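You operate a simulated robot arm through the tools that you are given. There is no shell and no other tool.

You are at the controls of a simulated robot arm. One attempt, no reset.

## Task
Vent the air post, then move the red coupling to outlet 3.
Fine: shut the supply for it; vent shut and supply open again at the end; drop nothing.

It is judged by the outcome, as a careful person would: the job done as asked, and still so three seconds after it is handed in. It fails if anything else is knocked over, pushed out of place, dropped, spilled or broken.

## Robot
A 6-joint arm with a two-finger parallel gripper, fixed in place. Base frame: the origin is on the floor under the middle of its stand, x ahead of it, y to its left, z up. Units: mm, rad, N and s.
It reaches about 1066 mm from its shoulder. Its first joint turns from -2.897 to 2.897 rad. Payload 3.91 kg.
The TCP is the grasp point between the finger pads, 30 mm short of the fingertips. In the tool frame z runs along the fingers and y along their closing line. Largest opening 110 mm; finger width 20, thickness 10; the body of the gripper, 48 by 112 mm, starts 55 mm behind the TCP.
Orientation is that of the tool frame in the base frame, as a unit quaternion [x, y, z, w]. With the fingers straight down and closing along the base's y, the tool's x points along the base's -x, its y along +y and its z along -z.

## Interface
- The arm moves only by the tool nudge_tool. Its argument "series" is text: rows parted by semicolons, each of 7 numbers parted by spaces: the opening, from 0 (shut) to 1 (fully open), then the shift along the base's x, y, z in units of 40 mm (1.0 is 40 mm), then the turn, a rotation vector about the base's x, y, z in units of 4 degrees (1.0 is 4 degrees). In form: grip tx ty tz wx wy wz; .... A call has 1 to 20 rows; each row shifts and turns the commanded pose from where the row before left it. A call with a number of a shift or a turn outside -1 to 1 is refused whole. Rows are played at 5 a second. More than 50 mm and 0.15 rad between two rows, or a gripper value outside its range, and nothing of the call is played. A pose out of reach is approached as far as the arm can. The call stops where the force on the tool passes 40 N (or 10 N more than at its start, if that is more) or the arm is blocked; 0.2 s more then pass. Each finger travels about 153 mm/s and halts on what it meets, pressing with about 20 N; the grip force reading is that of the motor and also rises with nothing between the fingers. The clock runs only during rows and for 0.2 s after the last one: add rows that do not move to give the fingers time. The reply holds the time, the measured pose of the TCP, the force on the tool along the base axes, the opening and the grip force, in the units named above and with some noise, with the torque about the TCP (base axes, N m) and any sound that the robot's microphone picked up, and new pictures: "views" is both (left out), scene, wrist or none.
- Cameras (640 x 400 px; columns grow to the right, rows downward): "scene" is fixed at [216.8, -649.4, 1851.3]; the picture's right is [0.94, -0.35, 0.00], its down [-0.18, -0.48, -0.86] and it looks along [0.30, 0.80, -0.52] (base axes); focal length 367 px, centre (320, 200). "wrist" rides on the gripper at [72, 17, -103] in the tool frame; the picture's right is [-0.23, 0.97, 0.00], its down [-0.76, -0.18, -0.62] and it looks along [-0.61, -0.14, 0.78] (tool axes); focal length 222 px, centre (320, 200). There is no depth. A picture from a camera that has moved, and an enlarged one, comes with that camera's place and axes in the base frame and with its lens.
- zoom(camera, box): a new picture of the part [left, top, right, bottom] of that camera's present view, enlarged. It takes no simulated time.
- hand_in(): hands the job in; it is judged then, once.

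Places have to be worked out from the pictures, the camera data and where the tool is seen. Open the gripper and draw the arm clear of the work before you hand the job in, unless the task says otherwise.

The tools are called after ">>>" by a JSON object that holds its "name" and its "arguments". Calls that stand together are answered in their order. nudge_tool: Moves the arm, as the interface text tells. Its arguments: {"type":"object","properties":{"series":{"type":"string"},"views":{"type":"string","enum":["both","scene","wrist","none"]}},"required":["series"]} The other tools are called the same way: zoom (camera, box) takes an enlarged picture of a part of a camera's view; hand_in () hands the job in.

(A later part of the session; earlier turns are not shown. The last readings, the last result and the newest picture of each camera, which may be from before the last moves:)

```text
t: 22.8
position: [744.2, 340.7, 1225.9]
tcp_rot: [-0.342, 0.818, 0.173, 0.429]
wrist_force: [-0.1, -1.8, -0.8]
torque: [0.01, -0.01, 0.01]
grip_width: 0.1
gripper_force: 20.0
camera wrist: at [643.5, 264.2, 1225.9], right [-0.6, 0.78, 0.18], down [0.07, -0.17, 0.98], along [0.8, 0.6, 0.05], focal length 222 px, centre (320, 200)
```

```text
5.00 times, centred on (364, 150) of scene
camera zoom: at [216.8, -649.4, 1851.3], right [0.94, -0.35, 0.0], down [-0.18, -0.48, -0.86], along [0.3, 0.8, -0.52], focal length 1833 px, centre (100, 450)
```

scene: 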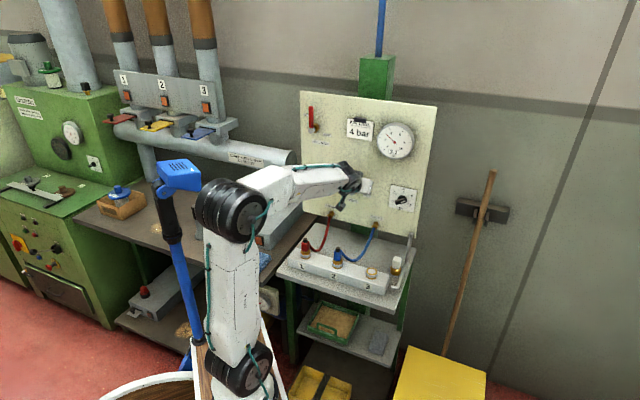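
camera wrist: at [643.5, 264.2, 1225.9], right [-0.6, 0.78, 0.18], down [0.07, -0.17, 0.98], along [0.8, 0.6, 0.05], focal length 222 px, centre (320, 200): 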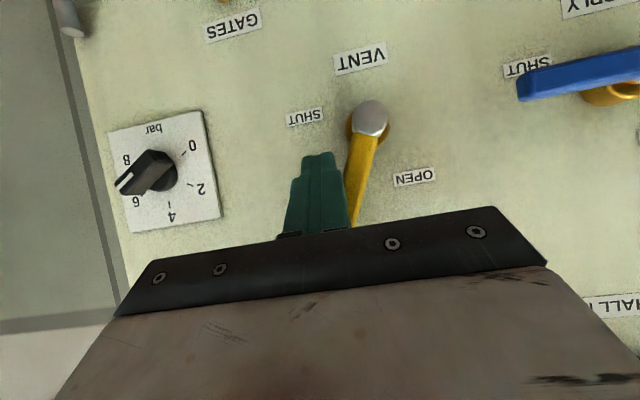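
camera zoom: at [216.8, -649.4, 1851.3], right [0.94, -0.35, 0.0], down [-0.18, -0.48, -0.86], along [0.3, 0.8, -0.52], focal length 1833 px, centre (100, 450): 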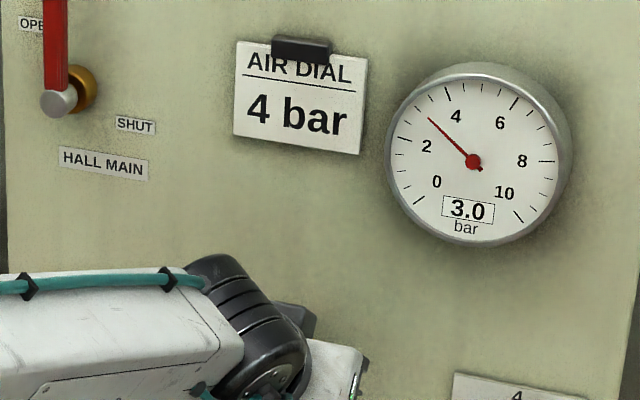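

The vent is opening, with the gauge down to 3.0 bar and still falling. I finish the arc to vertical, with a slight press against the stop.

>>> {"name": "nudge_tool", "arguments": {"series": "0 -0.1007 0.0973 0.086 0 0 0; 0 -0.1007 0.0973 0.086 0 0 0; 0 -0.1142 0.1103 0.0475 0 0 0; 0 -0.1142 0.1103 0.0475 0 0 0; 0 -0.054 0.052 0 0 0 0; 0 0 0 0 0 0 0", "views": "both"}}

>>> {"name": "zoom", "arguments": {"camera": "scene", "box": [300, 110, 428, 190]}}

>>> {"name": "zoom", "arguments": {"camera": "wrist", "box": [280, 60, 440, 240]}}

```text
t: 24.0
position: [731.6, 354.0, 1234.5]
tcp_rot: [-0.339, 0.82, 0.17, 0.429]
wrist_force: [26.7, -27.1, -4.7]
torque: [0.04, 0.09, -0.45]
grip_width: 0.0
gripper_force: 19.9
stopped in row 5: the force on the tool passed its limit at 45 N (the readings are from after the stop); the commanded pose is now the measured one
camera wrist: at [629.2, 278.3, 1235.2], right [-0.59, 0.79, 0.17], down [0.06, -0.17, 0.98], along [0.8, 0.59, 0.05], focal length 222 px, centre (320, 200)
```

scene: 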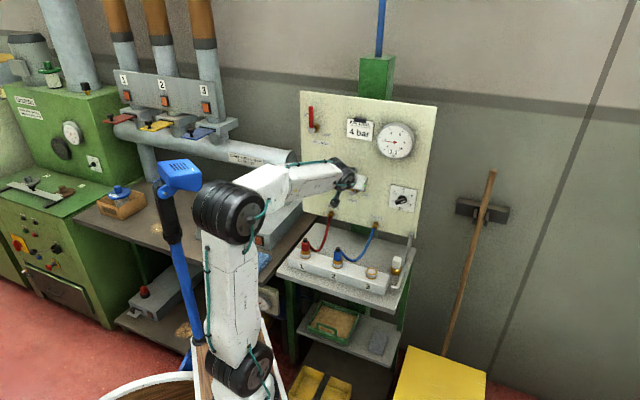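
wrist: 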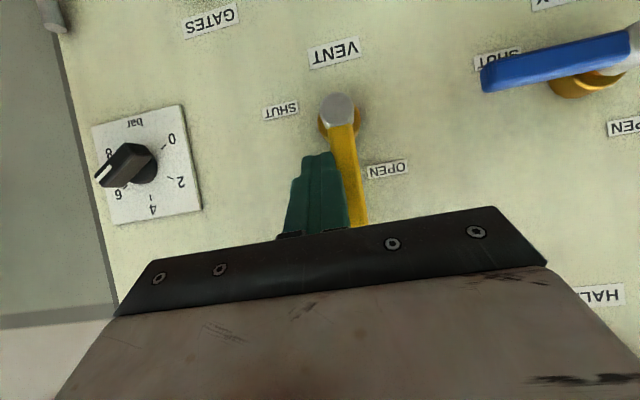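

```text
5.00 times, centred on (364, 150) of scene
camera zoom: at [216.8, -649.4, 1851.3], right [0.94, -0.35, 0.0], down [-0.18, -0.48, -0.86], along [0.3, 0.8, -0.52], focal length 1833 px, centre (100, 450)
```

zoom: 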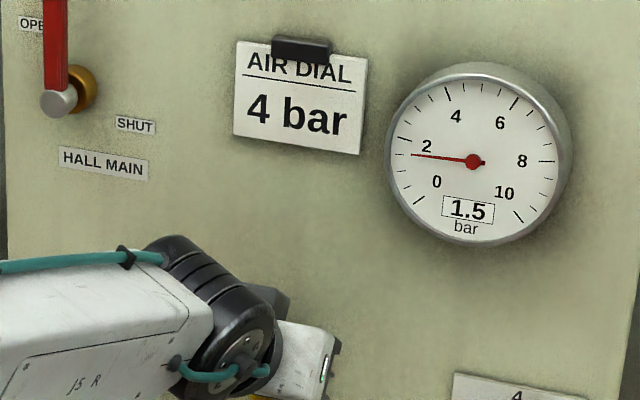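

```text
2.22 times, centred on (360, 150) of wrist
camera zoom: at [629.2, 278.3, 1235.2], right [-0.59, 0.79, 0.17], down [0.06, -0.17, 0.98], along [0.8, 0.59, 0.05], focal length 494 px, centre (231, 311)
```

zoom: 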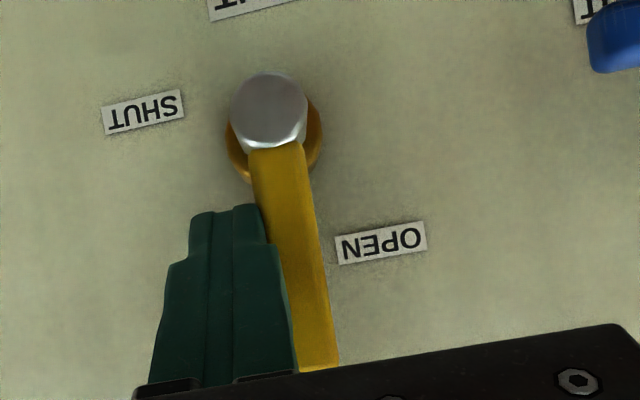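

The yellow lever is vertical against its stop with about 38 N on the tool, and the gauge is at 1.5 bar and dropping. I ease off to the right, back out, and start turning the tool to point straight down while the pressure bleeds away.

>>> {"name": "nudge_tool", "arguments": {"series": "0 0.216 -0.208 0 0 0 0; 0 -0.66 -0.683 0 0 0 0; 0 -0.66 -0.683 0 0 0 0; 0 -0.3 -0.3 0.2 -1 0.966 0; 0 -0.2 0.2 0.2 -1 0.966 0; 0 -0.3 0.3 0.2 -1 0.966 0; 0 -0.3 0.3 0 -1 0.966 0; 0 -0.3 0.3 0 -1 0.966 0; 0 0 0 0 -1 0.966 0; 0 0 0 0 -1 0.966 0; 0 0 0 0 -1 0.966 0; 0 0 0 0 -1 0.966 0; 0 0 0 0 0 0 0", "views": "both"}}

>>> {"name": "zoom", "arguments": {"camera": "scene", "box": [290, 90, 450, 190]}}

>>> {"name": "zoom", "arguments": {"camera": "scene", "box": [290, 150, 450, 250]}}

```text
t: 26.8
position: [628.2, 327.0, 1259.8]
tcp_rot: [-0.389, 0.92, 0.005, 0.044]
wrist_force: [0.0, 0.3, -0.1]
torque: [0.01, -0.02, -0.03]
grip_width: 0.0
gripper_force: 20.4
camera wrist: at [557.2, 282.0, 1356.3], right [-0.54, 0.84, -0.01], down [0.61, 0.39, 0.69], along [0.58, 0.37, -0.72], focal length 222 px, centre (320, 200)
```

scene: 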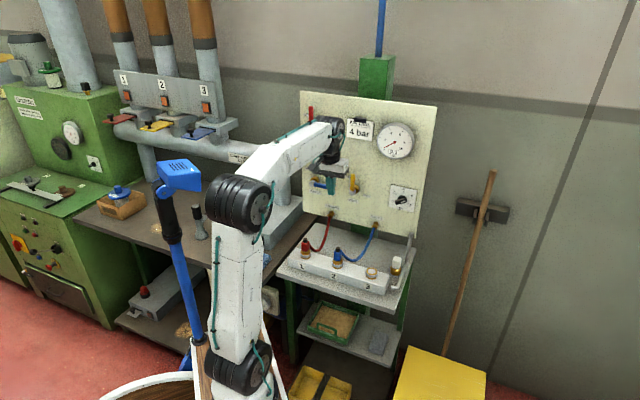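
wrist: 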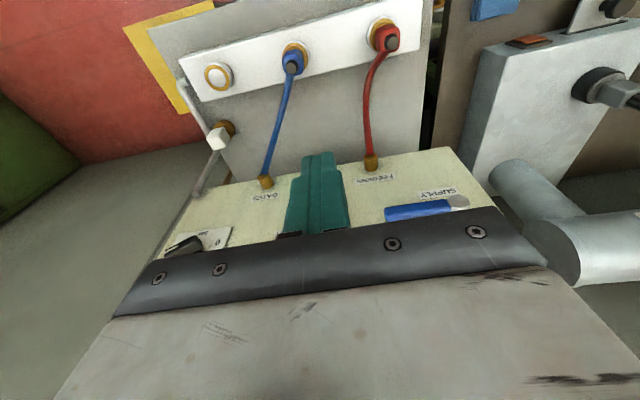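

```text
4.00 times, centred on (370, 140) of scene
camera zoom: at [216.8, -649.4, 1851.3], right [0.94, -0.35, 0.0], down [-0.18, -0.48, -0.86], along [0.3, 0.8, -0.52], focal length 1466 px, centre (120, 440)
```

zoom: 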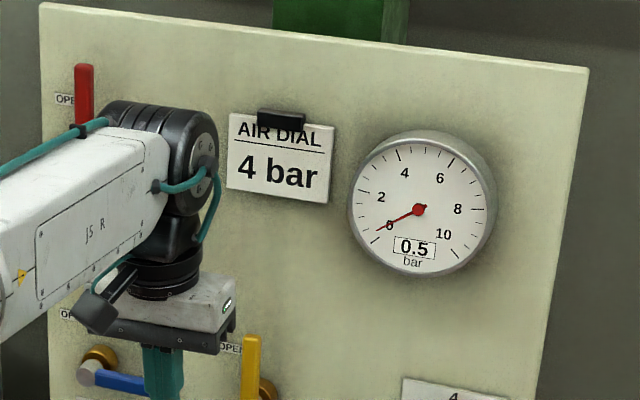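

```text
4.00 times, centred on (370, 200) of scene
camera zoom: at [216.8, -649.4, 1851.3], right [0.94, -0.35, 0.0], down [-0.18, -0.48, -0.86], along [0.3, 0.8, -0.52], focal length 1466 px, centre (120, 200)
```

zoom: 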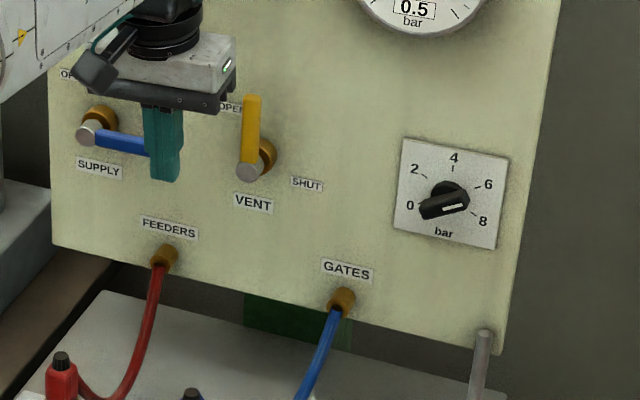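

The vent lever is fully up and the gauge is at 0.5 bar, nearly vented. I take out the remaining 5° of tilt and move over outlet 1 with the gripper partly open, staying high to look down.

>>> {"name": "nudge_tool", "arguments": {"series": "0.6 -0.426 0.282 -0.5 -0.31 0.55 0; 0.6 -0.426 0.282 -0.5 -0.31 0.55 0; 0.6 -0.426 0.282 -0.6 0 0 0; 0.6 -0.426 0.282 -0.7 0 0 0; 0.6 -0.426 0.282 -0.7 0 0 0; 0.6 0 0 0 0 0 0; 0.6 0 0 0 0 0 0", "views": "both"}}

>>> {"name": "zoom", "arguments": {"camera": "wrist", "box": [220, 60, 420, 220]}}

>>> {"name": "zoom", "arguments": {"camera": "scene", "box": [280, 190, 408, 270]}}

>>> {"name": "zoom", "arguments": {"camera": "scene", "box": [350, 110, 430, 165]}}

```text
t: 28.4
position: [542.5, 382.9, 1141.5]
tcp_rot: [-0.388, 0.922, 0.001, 0.001]
wrist_force: [-0.3, 0.1, -0.1]
torque: [0.08, 0.04, 0.0]
grip_width: 65.8
gripper_force: 0.0
camera wrist: at [478.7, 344.0, 1245.3], right [-0.54, 0.84, 0.0], down [0.66, 0.42, 0.63], along [0.53, 0.34, -0.78], focal length 222 px, centre (320, 200)
```

scene: 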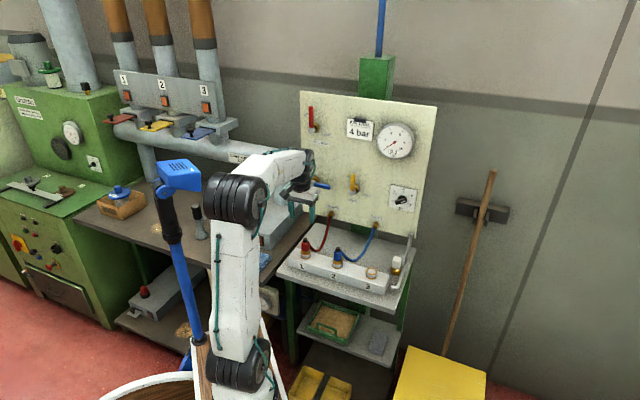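
wrist: 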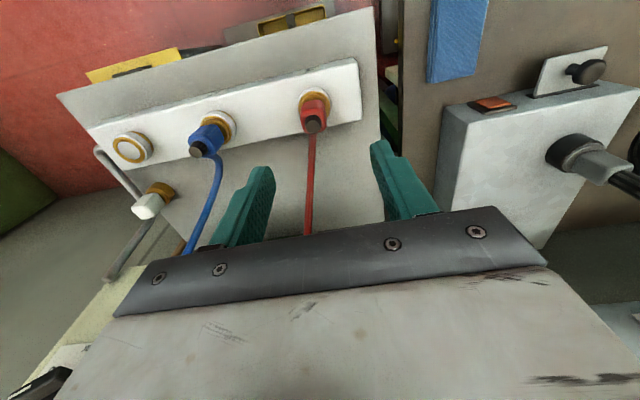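

```text
2.50 times, centred on (320, 140) of wrist
camera zoom: at [478.7, 344.0, 1245.3], right [-0.54, 0.84, 0.0], down [0.66, 0.42, 0.63], along [0.53, 0.34, -0.78], focal length 555 px, centre (320, 350)
```

zoom: 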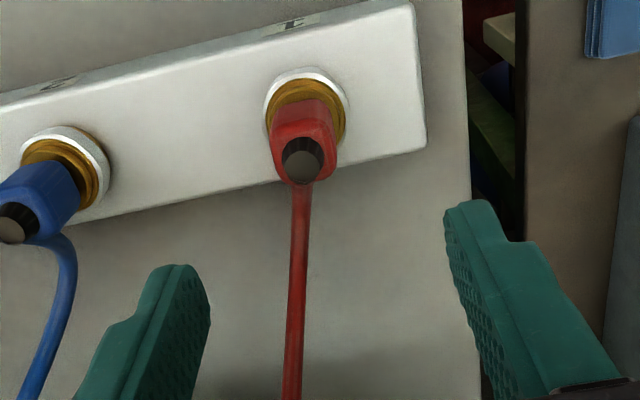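

```text
5.00 times, centred on (344, 230) of scene
camera zoom: at [216.8, -649.4, 1851.3], right [0.94, -0.35, 0.0], down [-0.18, -0.48, -0.86], along [0.3, 0.8, -0.52], focal length 1833 px, centre (200, 50)
```

zoom: 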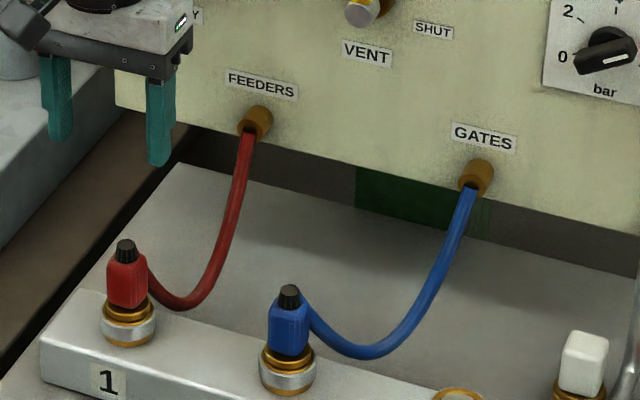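

```text
7.27 times, centred on (390, 138) of scene
camera zoom: at [216.8, -649.4, 1851.3], right [0.94, -0.35, 0.0], down [-0.18, -0.48, -0.86], along [0.3, 0.8, -0.52], focal length 2666 px, centre (-189, 654)
```

zoom: 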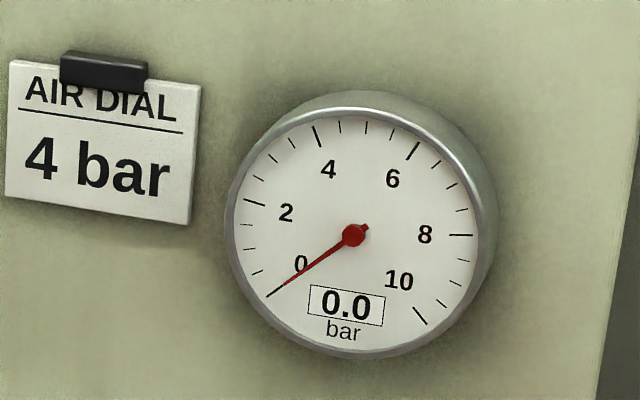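

The gauge reads 0.0 bar, so the post is vented. Before gripping, I zoom in on the red coupling to judge its size and how it is turned.

>>> {"name": "zoom", "arguments": {"camera": "wrist", "box": [280, 75, 350, 145]}}

>>> {"name": "zoom", "arguments": {"camera": "scene", "box": [290, 230, 330, 265]}}

>>> {"name": "zoom", "arguments": {"camera": "scene", "box": [350, 250, 410, 295]}}

>>> {"name": "zoom", "arguments": {"camera": "wrist", "box": [90, 110, 190, 220]}}

```text
5.71 times, centred on (315, 110) of wrist
camera zoom: at [478.7, 344.0, 1245.3], right [-0.54, 0.84, 0.0], down [0.66, 0.42, 0.63], along [0.53, 0.34, -0.78], focal length 1269 px, centre (349, 714)
```

zoom: 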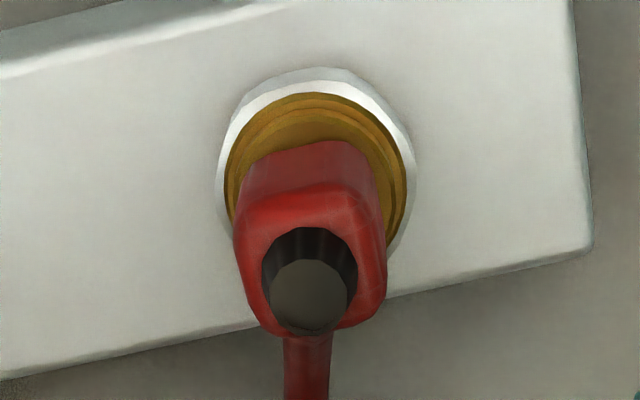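

```text
11.43 times, centred on (310, 248) of scene
camera zoom: at [216.8, -649.4, 1851.3], right [0.94, -0.35, 0.0], down [-0.18, -0.48, -0.86], along [0.3, 0.8, -0.52], focal length 4189 px, centre (434, -343)
```

zoom: 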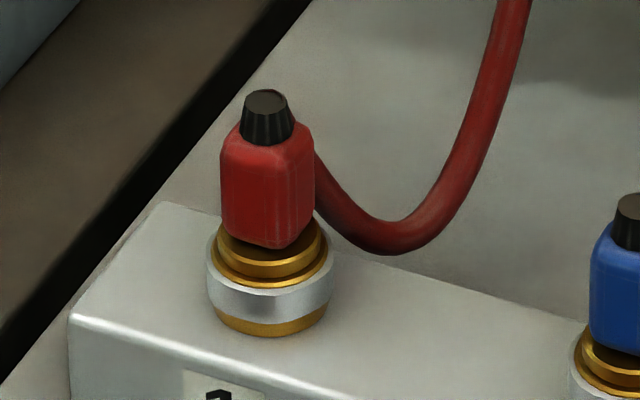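

```text
8.89 times, centred on (380, 272) of scene
camera zoom: at [216.8, -649.4, 1851.3], right [0.94, -0.35, 0.0], down [-0.18, -0.48, -0.86], along [0.3, 0.8, -0.52], focal length 3258 px, centre (-213, -444)
```

zoom: 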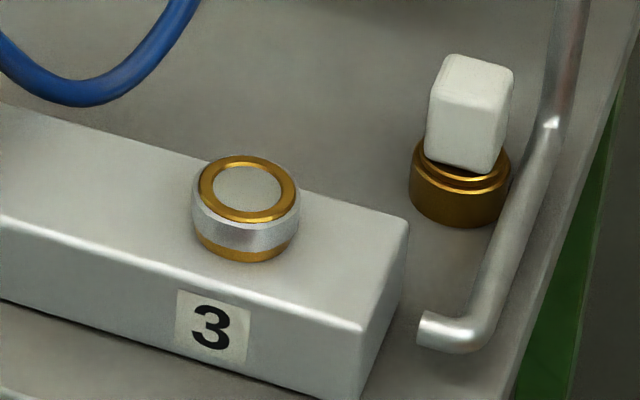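

```text
3.64 times, centred on (140, 165) of wrist
camera zoom: at [478.7, 344.0, 1245.3], right [-0.54, 0.84, 0.0], down [0.66, 0.42, 0.63], along [0.53, 0.34, -0.78], focal length 808 px, centre (974, 327)
```

zoom: 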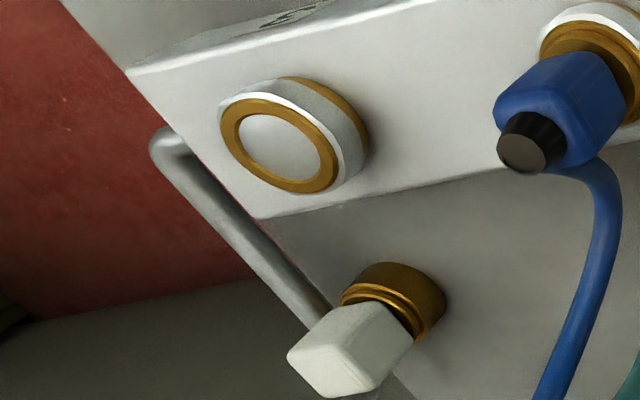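

The coupling's cap top is at about Z 1031, with the body at roughly Z 989–1021 and about 26 mm wide. It sits about 7 mm to the right of my axis and is turned about 5° clockwise. I correct for that, yaw to match, and come down to just above it for a check.

>>> {"name": "nudge_tool", "arguments": {"series": "0.6 0.178 -0.078 -0.5 0 0 -0.65; 0.6 0 0 -0.6 0 0 -0.6; 0.6 0 0 -0.55 0 0 0; 0.6 0 0 0 0 0 0", "views": "both"}}

>>> {"name": "zoom", "arguments": {"camera": "wrist", "box": [240, 80, 400, 200]}}

>>> {"name": "zoom", "arguments": {"camera": "scene", "box": [270, 190, 350, 265]}}

```text
t: 29.4
position: [550.1, 379.1, 1075.9]
tcp_rot: [-0.348, 0.937, 0.001, 0.002]
wrist_force: [-0.5, -0.3, 0.4]
torque: [-0.01, 0.03, -0.03]
grip_width: 66.2
gripper_force: 0.0
camera wrist: at [483.4, 344.9, 1178.1], right [-0.46, 0.89, 0.0], down [0.69, 0.36, 0.63], along [0.55, 0.29, -0.78], focal length 222 px, centre (320, 200)
```

scene: 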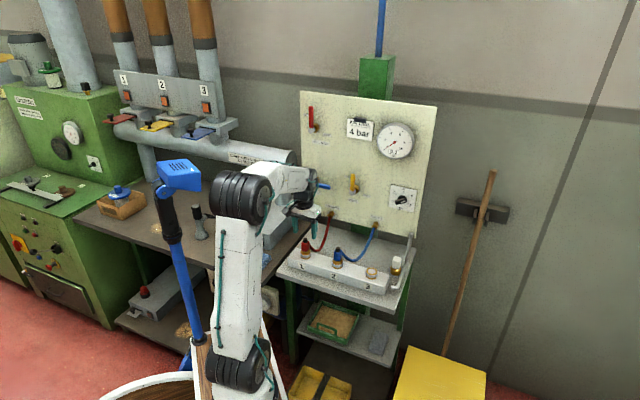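
wrist: 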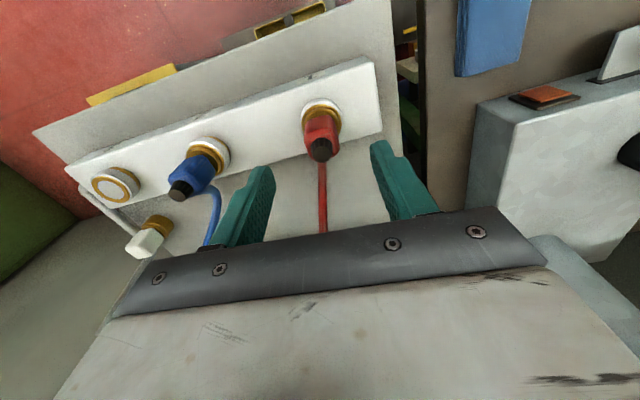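

```text
3.33 times, centred on (320, 140) of wrist
camera zoom: at [483.4, 344.9, 1178.1], right [-0.46, 0.89, 0.0], down [0.69, 0.36, 0.63], along [0.55, 0.29, -0.78], focal length 740 px, centre (320, 400)
```

zoom: 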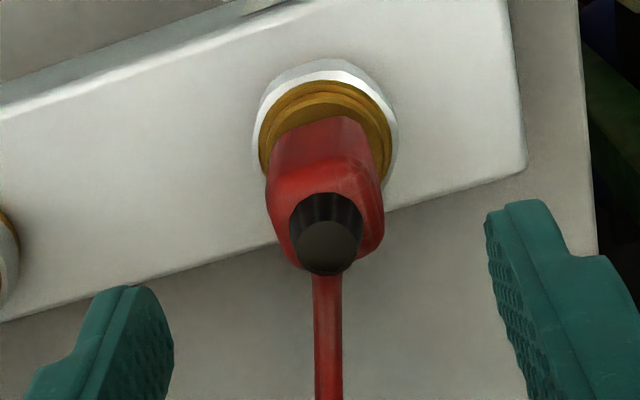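

```text
5.33 times, centred on (310, 228) of scene
camera zoom: at [216.8, -649.4, 1851.3], right [0.94, -0.35, 0.0], down [-0.18, -0.48, -0.86], along [0.3, 0.8, -0.52], focal length 1955 px, centre (373, 53)
```

zoom: 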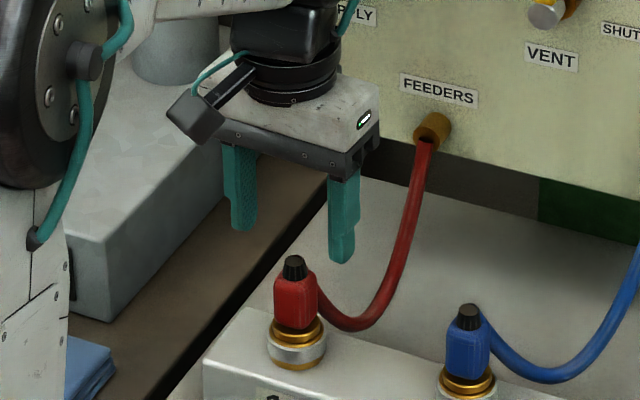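

The scene and wrist views agree the coupling is centred between the fingers to within about 2 mm. I come down until the fingertips are beside the body but above the brass stem, at TCP Z≈1023.

>>> {"name": "nudge_tool", "arguments": {"series": "0.6 -0.027 0.026 -0.45 0 0 0; 0.6 0 0 -0.45 0 0 0; 0.6 0 0 -0.425 0 0 0; 0.6 0 0 0 0 0 0", "views": "both"}}

>>> {"name": "zoom", "arguments": {"camera": "wrist", "box": [220, 80, 420, 240]}}

>>> {"name": "zoom", "arguments": {"camera": "scene", "box": [270, 200, 350, 265]}}

```text
t: 30.4
position: [549.5, 379.2, 1021.0]
tcp_rot: [-0.349, 0.937, 0.0, 0.0]
wrist_force: [-0.4, 0.8, -0.1]
torque: [-0.04, -0.03, 0.0]
grip_width: 66.0
gripper_force: 0.1
camera wrist: at [483.1, 346.1, 1124.2], right [-0.46, 0.89, 0.0], down [0.69, 0.36, 0.62], along [0.55, 0.29, -0.78], focal length 222 px, centre (320, 200)
```

scene: 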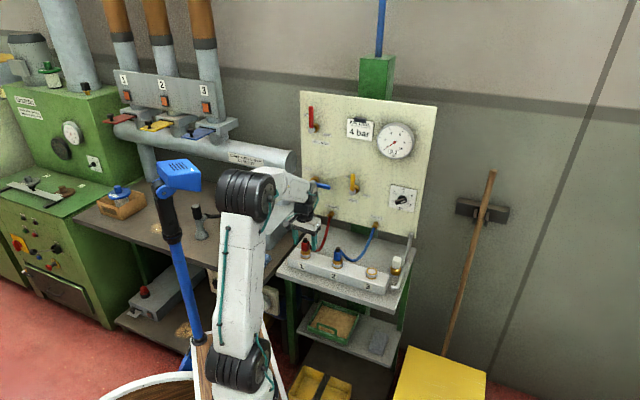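
wrist: 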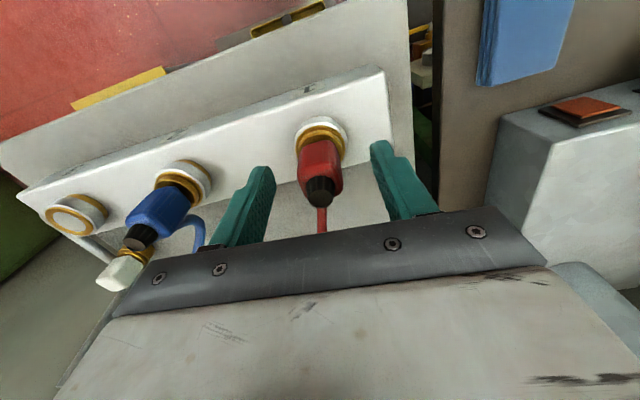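

```text
2.50 times, centred on (320, 160) of wrist
camera zoom: at [483.1, 346.1, 1124.2], right [-0.46, 0.89, 0.0], down [0.69, 0.36, 0.62], along [0.55, 0.29, -0.78], focal length 555 px, centre (320, 300)
```

zoom: 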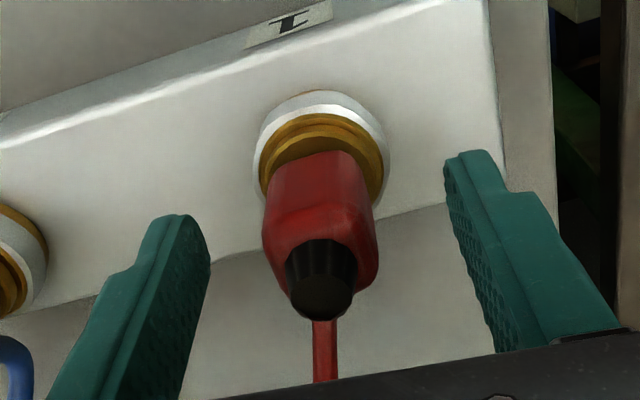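

```text
6.15 times, centred on (310, 232) of scene
camera zoom: at [216.8, -649.4, 1851.3], right [0.94, -0.35, 0.0], down [-0.18, -0.48, -0.86], along [0.3, 0.8, -0.52], focal length 2256 px, centre (382, 0)
```

zoom: 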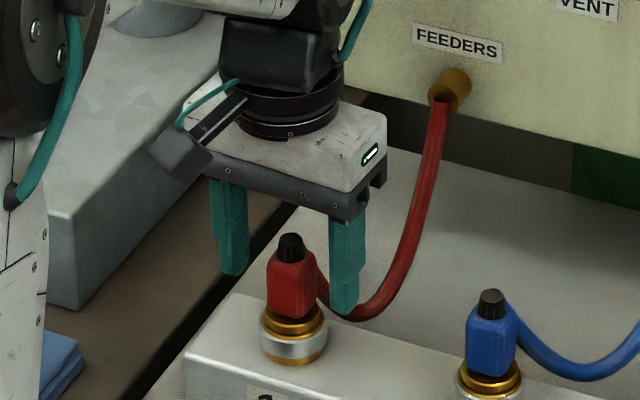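

The fingers straddle the body with the tips a little above its lower edge. I go 4 mm lower for a fuller hold and close.

>>> {"name": "nudge_tool", "arguments": {"series": "0.6 0 0 -0.1 0 0 0; 0.4 0 0 0 0 0 0; 0 0 0 0 0 0 0; 0 0 0 0 0 0 0; 0 0 0 0 0 0 0", "views": "both"}}

>>> {"name": "zoom", "arguments": {"camera": "wrist", "box": [220, 80, 420, 240]}}

>>> {"name": "zoom", "arguments": {"camera": "scene", "box": [270, 200, 350, 265]}}

```text
t: 31.6
position: [548.6, 381.1, 1016.6]
tcp_rot: [-0.348, 0.937, 0.001, 0.002]
wrist_force: [0.4, 0.2, 0.8]
torque: [-0.02, -0.08, 0.01]
grip_width: 26.6
gripper_force: 19.8
camera wrist: at [482.9, 346.6, 1120.8], right [-0.46, 0.89, 0.0], down [0.69, 0.36, 0.63], along [0.55, 0.29, -0.78], focal length 222 px, centre (320, 200)
```

scene: 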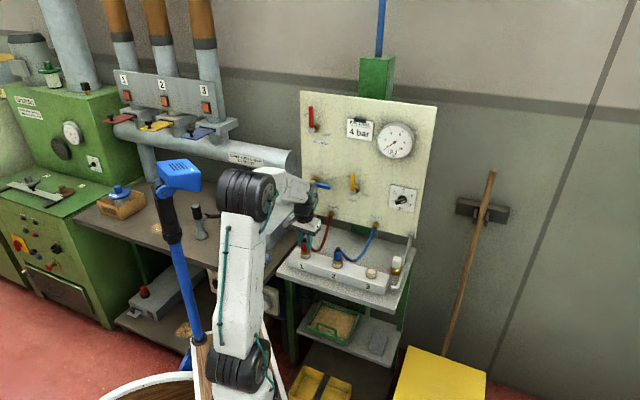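
wrist: 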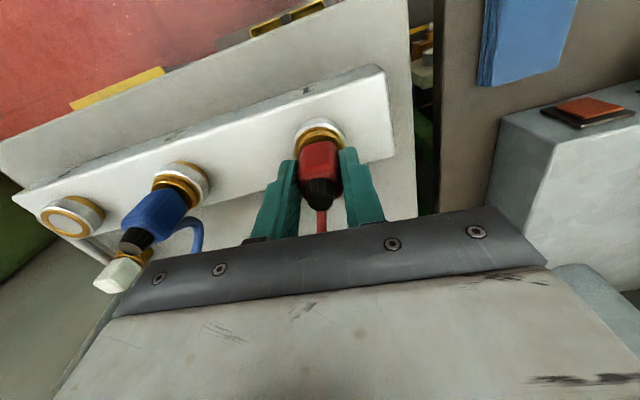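

```text
2.50 times, centred on (320, 160) of wrist
camera zoom: at [482.9, 346.6, 1120.8], right [-0.46, 0.89, 0.0], down [0.69, 0.36, 0.63], along [0.55, 0.29, -0.78], focal length 555 px, centre (320, 300)
```

zoom: 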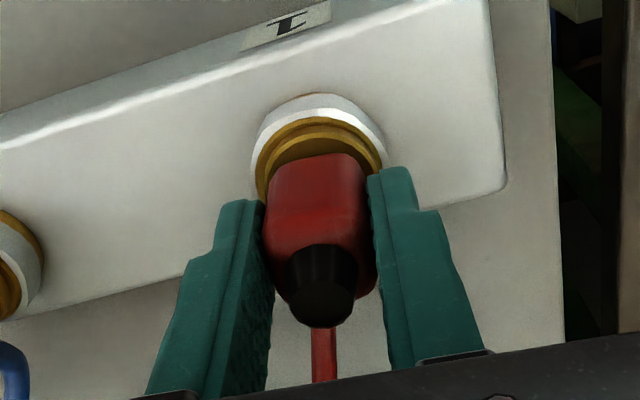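

```text
6.15 times, centred on (310, 232) of scene
camera zoom: at [216.8, -649.4, 1851.3], right [0.94, -0.35, 0.0], down [-0.18, -0.48, -0.86], along [0.3, 0.8, -0.52], focal length 2256 px, centre (382, 0)
```

zoom: 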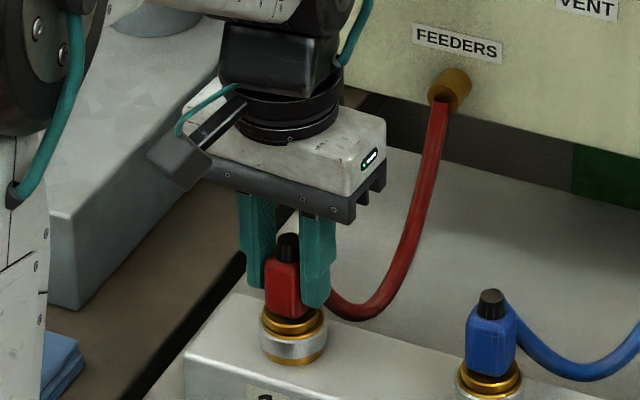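

The hold is firm: 26.6 mm width and 19.8 N. Now I pull straight up slowly and watch the force and grip width.

>>> {"name": "nudge_tool", "arguments": {"series": "0 0 0 0.1 0 0 0; 0 0 0 0.1 0 0 0; 0 0 0 0.1 0 0 0", "views": "both"}}

>>> {"name": "zoom", "arguments": {"camera": "wrist", "box": [220, 80, 420, 240]}}

>>> {"name": "zoom", "arguments": {"camera": "scene", "box": [270, 200, 350, 265]}}

```text
t: 32.4
position: [548.6, 381.5, 1030.7]
tcp_rot: [-0.349, 0.937, 0.001, 0.002]
wrist_force: [5.2, 0.2, -1.8]
torque: [0.0, -0.24, -0.04]
grip_width: 26.6
gripper_force: 19.9
camera wrist: at [482.4, 346.7, 1132.8], right [-0.46, 0.89, 0.0], down [0.69, 0.36, 0.63], along [0.55, 0.29, -0.78], focal length 222 px, centre (320, 200)
```

scene: 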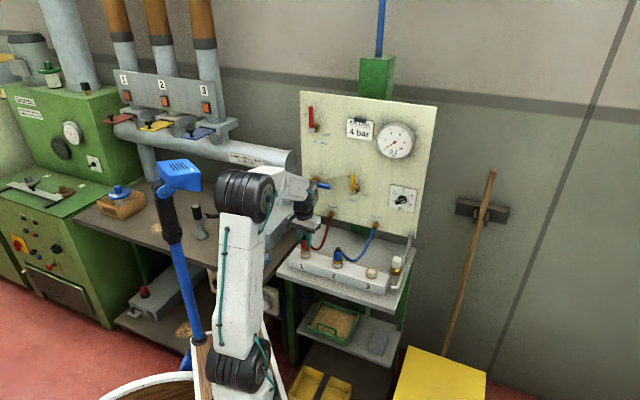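
wrist: 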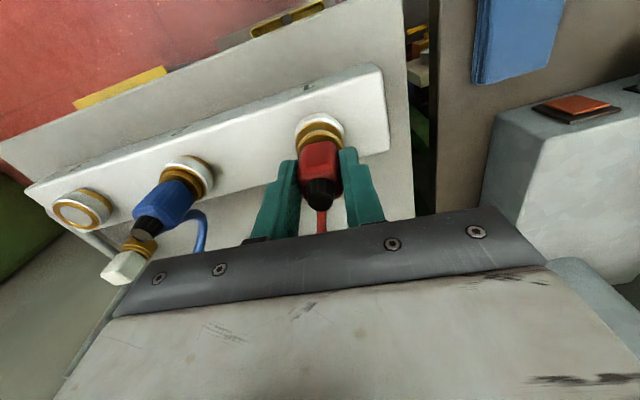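

```text
2.50 times, centred on (320, 160) of wrist
camera zoom: at [482.4, 346.7, 1132.8], right [-0.46, 0.89, 0.0], down [0.69, 0.36, 0.63], along [0.55, 0.29, -0.78], focal length 555 px, centre (320, 300)
```

zoom: 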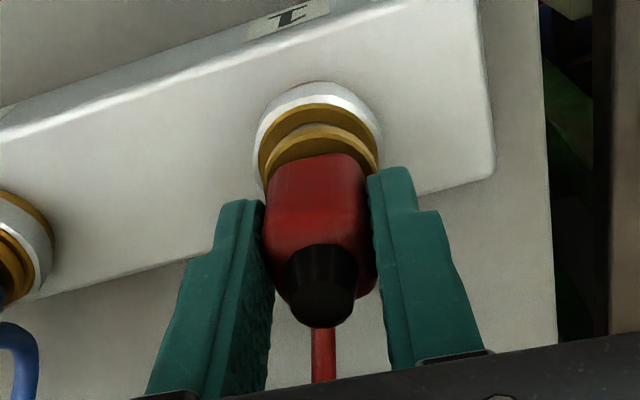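

```text
6.15 times, centred on (310, 232) of scene
camera zoom: at [216.8, -649.4, 1851.3], right [0.94, -0.35, 0.0], down [-0.18, -0.48, -0.86], along [0.3, 0.8, -0.52], focal length 2256 px, centre (382, 0)
```

zoom: 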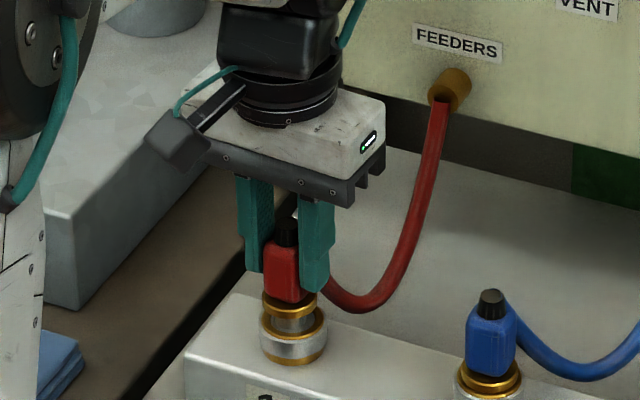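

The coupling is sliding out cleanly: its silver nose is visible and the grip is unchanged. I keep lifting well clear of the outlet.

>>> {"name": "nudge_tool", "arguments": {"series": "0 0 0 0.25 0 0 0; 0 0 0 0.35 0 0 0; 0 0 0 0.45 0 0 0; 0 0 0 0.45 0 0 0; 0 0 0 0 0 0 0", "views": "both"}}

>>> {"name": "zoom", "arguments": {"camera": "scene", "box": [270, 180, 410, 290]}}

>>> {"name": "zoom", "arguments": {"camera": "wrist", "box": [220, 80, 420, 240]}}

```text
t: 33.6
position: [549.4, 380.6, 1090.6]
tcp_rot: [-0.348, 0.937, 0.001, 0.001]
wrist_force: [1.0, -0.2, -0.5]
torque: [0.0, -0.01, -0.03]
grip_width: 26.4
gripper_force: 20.4
camera wrist: at [482.1, 346.7, 1193.1], right [-0.46, 0.89, 0.0], down [0.69, 0.36, 0.62], along [0.55, 0.29, -0.78], focal length 222 px, centre (320, 200)
```

scene: 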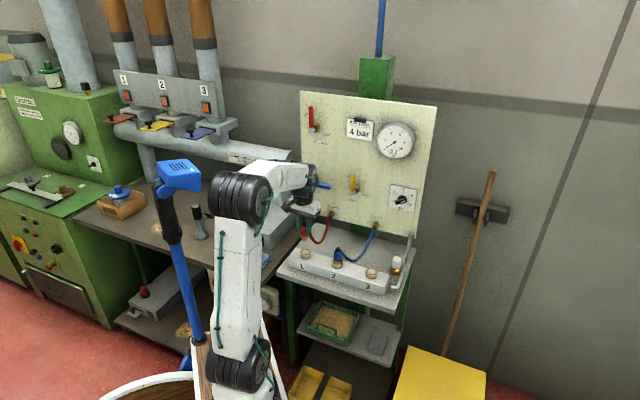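
wrist: 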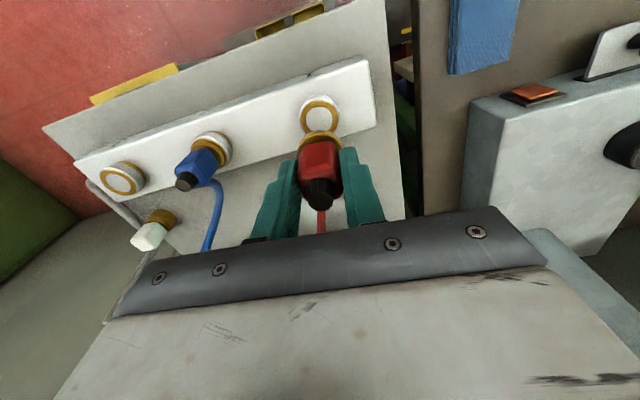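

```text
3.64 times, centred on (340, 235) of scene
camera zoom: at [216.8, -649.4, 1851.3], right [0.94, -0.35, 0.0], down [-0.18, -0.48, -0.86], along [0.3, 0.8, -0.52], focal length 1333 px, centre (247, 73)
```

zoom: 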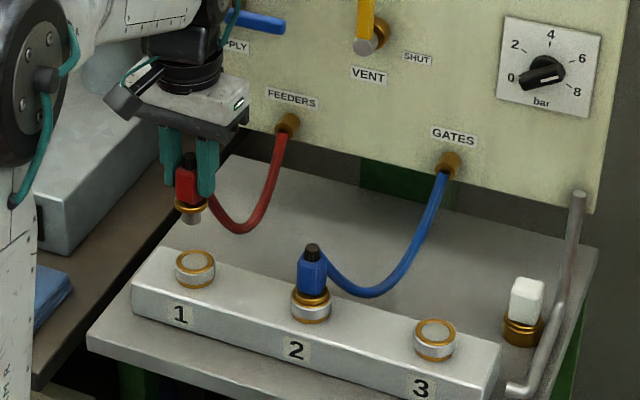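

```text
2.50 times, centred on (320, 160) of wrist
camera zoom: at [482.1, 346.7, 1193.1], right [-0.46, 0.89, 0.0], down [0.69, 0.36, 0.62], along [0.55, 0.29, -0.78], focal length 555 px, centre (320, 300)
```

zoom: 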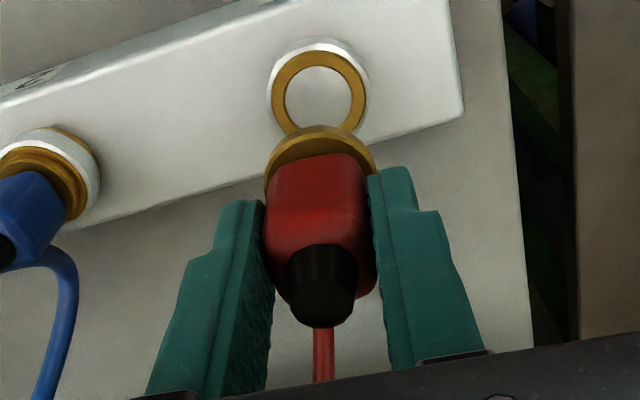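

Outlet 1 is empty and the coupling hangs straight in the grip. Both empty rims are in the wrist view, so I measure the offset from outlet 1 to outlet 3 precisely from it.

>>> {"name": "zoom", "arguments": {"camera": "wrist", "box": [85, 140, 165, 210]}}

>>> {"name": "zoom", "arguments": {"camera": "wrist", "box": [280, 80, 360, 150]}}

>>> {"name": "zoom", "arguments": {"camera": "scene", "box": [300, 235, 400, 295]}}

```text
5.71 times, centred on (125, 175) of wrist
camera zoom: at [482.1, 346.7, 1193.1], right [-0.46, 0.89, 0.0], down [0.69, 0.36, 0.62], along [0.55, 0.29, -0.78], focal length 1269 px, centre (1434, 343)
```

zoom: 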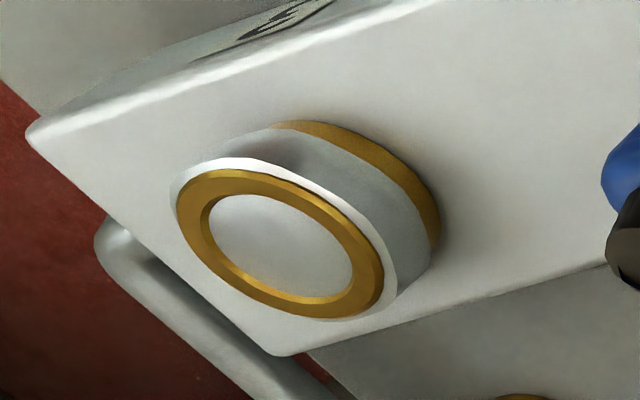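

```text
5.71 times, centred on (320, 115) of wrist
camera zoom: at [482.1, 346.7, 1193.1], right [-0.46, 0.89, 0.0], down [0.69, 0.36, 0.62], along [0.55, 0.29, -0.78], focal length 1269 px, centre (320, 686)
```

zoom: 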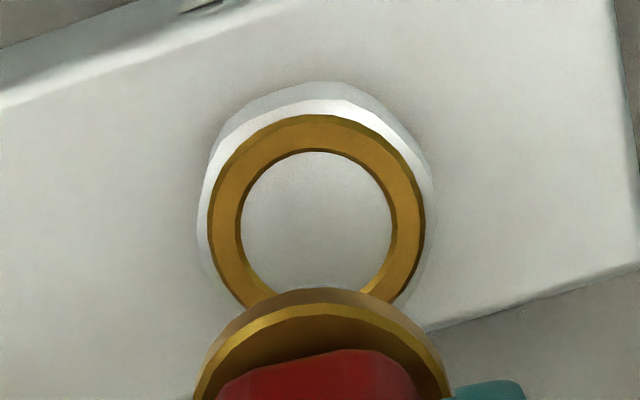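

```text
6.40 times, centred on (350, 265) of scene
camera zoom: at [216.8, -649.4, 1851.3], right [0.94, -0.35, 0.0], down [-0.18, -0.48, -0.86], along [0.3, 0.8, -0.52], focal length 2346 px, centre (128, -216)
```

zoom: 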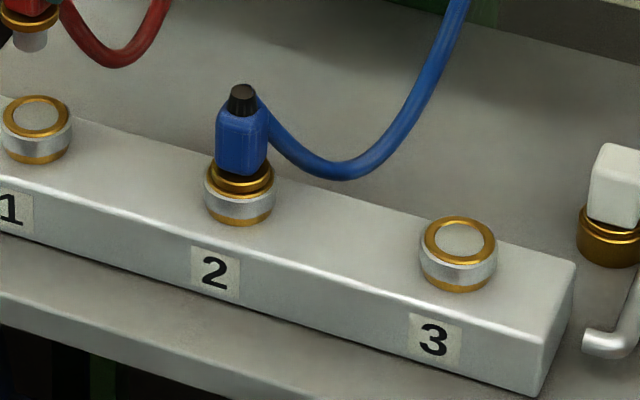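

The wrist and scene views both give outlet 1 to outlet 3 as about (+183, −184) mm. I raise the coupling so its nose clears the blue cap by about 30 mm, then go part of the way across, watching the hose and force.

>>> {"name": "nudge_tool", "arguments": {"series": "0 0 0 0.4 0 0 0; 0 0 0 0.4 0 0 0; 0 0.3 -0.3 0 0 0 0; 0 0.5 -0.5 0 0 0 0; 0 0.5 -0.5 0 0 0 0; 0 0 0 0 0 0 0", "views": "both"}}

>>> {"name": "zoom", "arguments": {"camera": "scene", "box": [270, 180, 410, 290]}}

>>> {"name": "zoom", "arguments": {"camera": "wrist", "box": [200, 80, 440, 240]}}

```text
t: 35.0
position: [599.9, 329.3, 1119.6]
tcp_rot: [-0.349, 0.937, 0.0, 0.001]
wrist_force: [0.1, 0.0, -1.2]
torque: [0.0, -0.01, 0.01]
grip_width: 26.6
gripper_force: 20.2
camera wrist: at [533.7, 294.3, 1223.7], right [-0.46, 0.89, 0.0], down [0.69, 0.36, 0.63], along [0.55, 0.29, -0.78], focal length 222 px, centre (320, 200)
```

scene: 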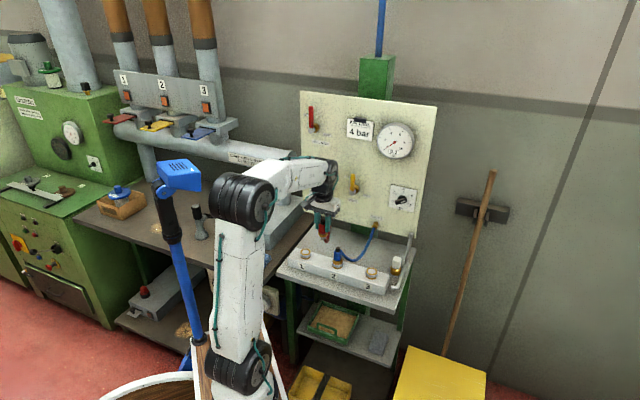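
wrist: 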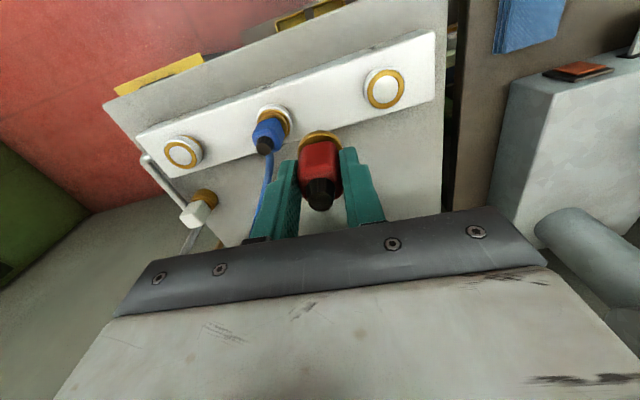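

```text
3.64 times, centred on (340, 235) of scene
camera zoom: at [216.8, -649.4, 1851.3], right [0.94, -0.35, 0.0], down [-0.18, -0.48, -0.86], along [0.3, 0.8, -0.52], focal length 1333 px, centre (247, 73)
```

zoom: 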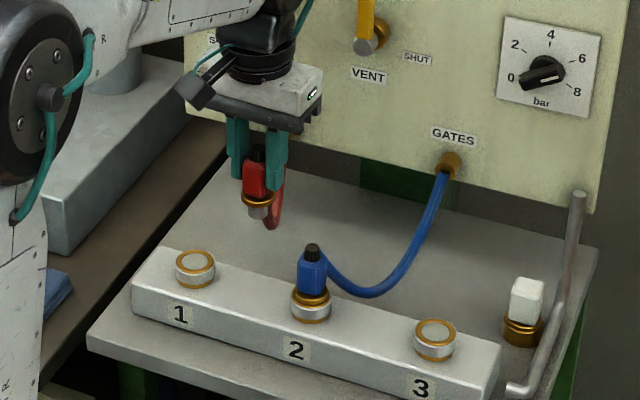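

```text
2.50 times, centred on (320, 160) of wrist
camera zoom: at [533.7, 294.3, 1223.7], right [-0.46, 0.89, 0.0], down [0.69, 0.36, 0.63], along [0.55, 0.29, -0.78], focal length 555 px, centre (320, 300)
```

zoom: 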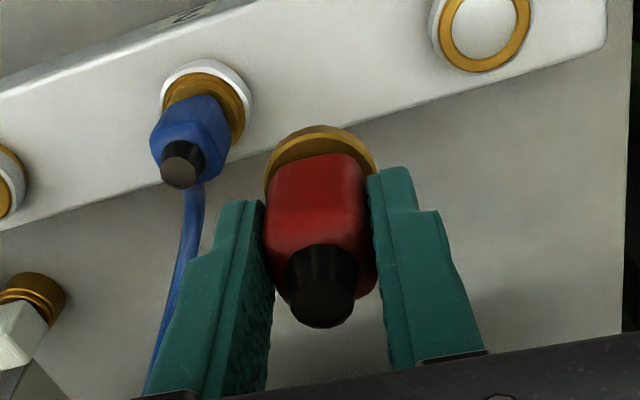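

No hose pull so far and the nose is well above the blue cap. I continue over outlet 2.

>>> {"name": "nudge_tool", "arguments": {"series": "0 0.5 -0.5 0 0 0 0; 0 0.5 -0.5 0 0 0 0; 0 0.5 -0.5 0 0 0 0; 0 0.5 -0.5 0 0 0 0; 0 0 0 0 0 0 0", "views": "both"}}

>>> {"name": "zoom", "arguments": {"camera": "scene", "box": [290, 180, 430, 290]}}

>>> {"name": "zoom", "arguments": {"camera": "wrist", "box": [200, 80, 440, 240]}}

```text
t: 36.2
position: [680.8, 248.8, 1119.7]
tcp_rot: [-0.348, 0.937, 0.0, 0.001]
wrist_force: [0.5, 0.2, -0.6]
torque: [-0.02, 0.04, 0.04]
grip_width: 26.6
gripper_force: 20.1
camera wrist: at [614.2, 215.2, 1222.7], right [-0.46, 0.89, 0.0], down [0.69, 0.36, 0.62], along [0.55, 0.29, -0.78], focal length 222 px, centre (320, 200)
```

scene: 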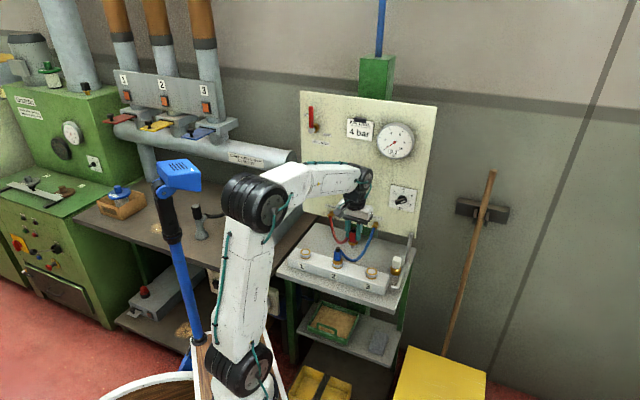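
wrist: 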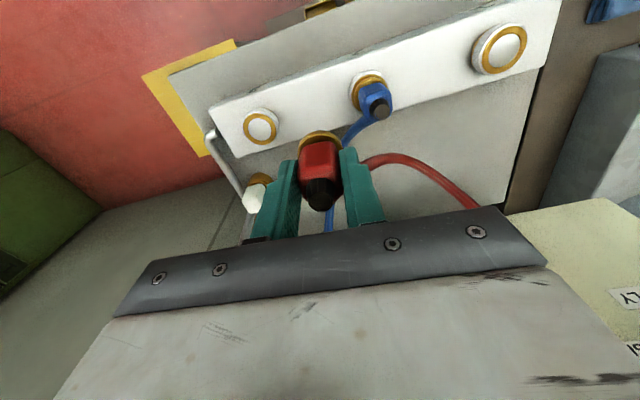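

```text
3.64 times, centred on (360, 235) of scene
camera zoom: at [216.8, -649.4, 1851.3], right [0.94, -0.35, 0.0], down [-0.18, -0.48, -0.86], along [0.3, 0.8, -0.52], focal length 1333 px, centre (174, 73)
```

zoom: 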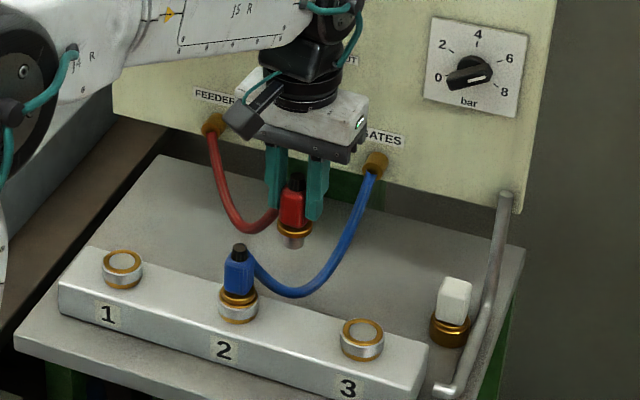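

```text
2.50 times, centred on (320, 160) of wrist
camera zoom: at [614.2, 215.2, 1222.7], right [-0.46, 0.89, 0.0], down [0.69, 0.36, 0.62], along [0.55, 0.29, -0.78], focal length 555 px, centre (320, 300)
```

zoom: 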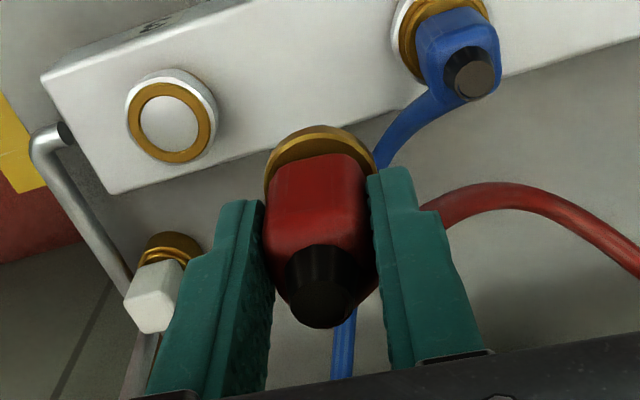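

The hose bends freely with no pull. I finish the crossing to above outlet 3, with the remaining offset about (+51, −52) mm.

>>> {"name": "nudge_tool", "arguments": {"series": "0 0.426 -0.431 0 0 0 0; 0 0.426 -0.431 0 0 0 0; 0 0.426 -0.431 0 0 0 0; 0 0 0 0 0 0 0", "views": "both"}}

>>> {"name": "zoom", "arguments": {"camera": "scene", "box": [310, 190, 430, 290]}}

>>> {"name": "zoom", "arguments": {"camera": "wrist", "box": [260, 70, 380, 160]}}

```text
t: 37.2
position: [730.3, 198.6, 1121.0]
tcp_rot: [-0.349, 0.937, 0.001, 0.002]
wrist_force: [-0.2, -0.7, -1.2]
torque: [-0.01, -0.01, 0.0]
grip_width: 26.8
gripper_force: 20.4
camera wrist: at [664.6, 163.6, 1224.6], right [-0.46, 0.89, 0.0], down [0.69, 0.36, 0.63], along [0.55, 0.29, -0.78], focal length 222 px, centre (320, 200)
```

scene: 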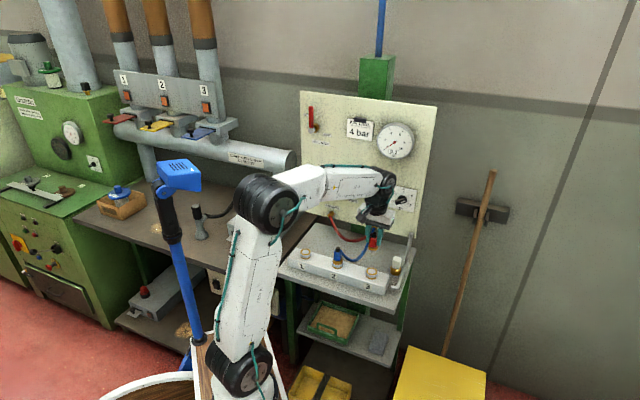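
wrist: 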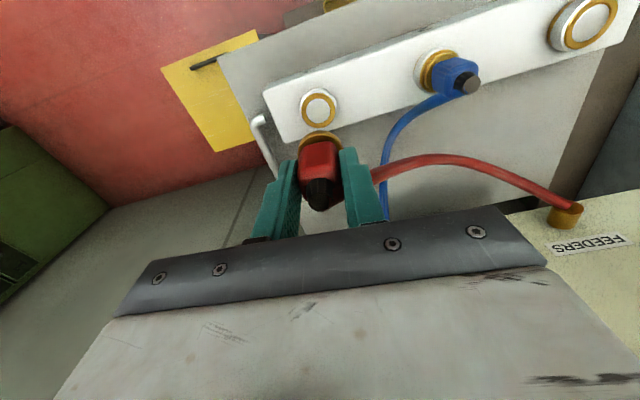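

```text
4.00 times, centred on (370, 240) of scene
camera zoom: at [216.8, -649.4, 1851.3], right [0.94, -0.35, 0.0], down [-0.18, -0.48, -0.86], along [0.3, 0.8, -0.52], focal length 1466 px, centre (120, 40)
```

zoom: 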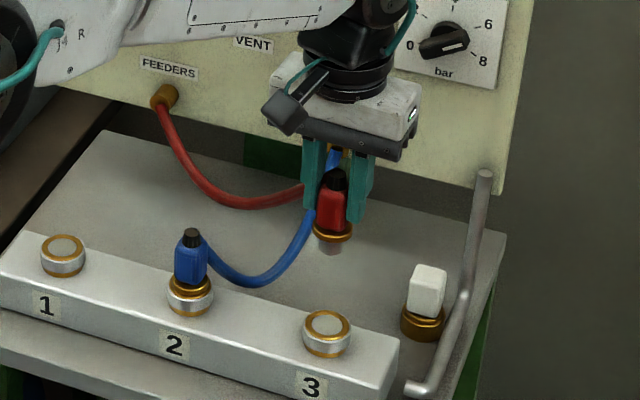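

```text
4.44 times, centred on (320, 115) of wrist
camera zoom: at [664.6, 163.6, 1224.6], right [-0.46, 0.89, 0.0], down [0.69, 0.36, 0.63], along [0.55, 0.29, -0.78], focal length 987 px, centre (320, 578)
```

zoom: 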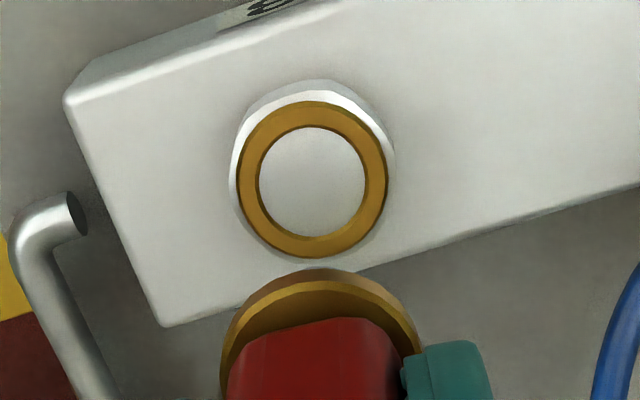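

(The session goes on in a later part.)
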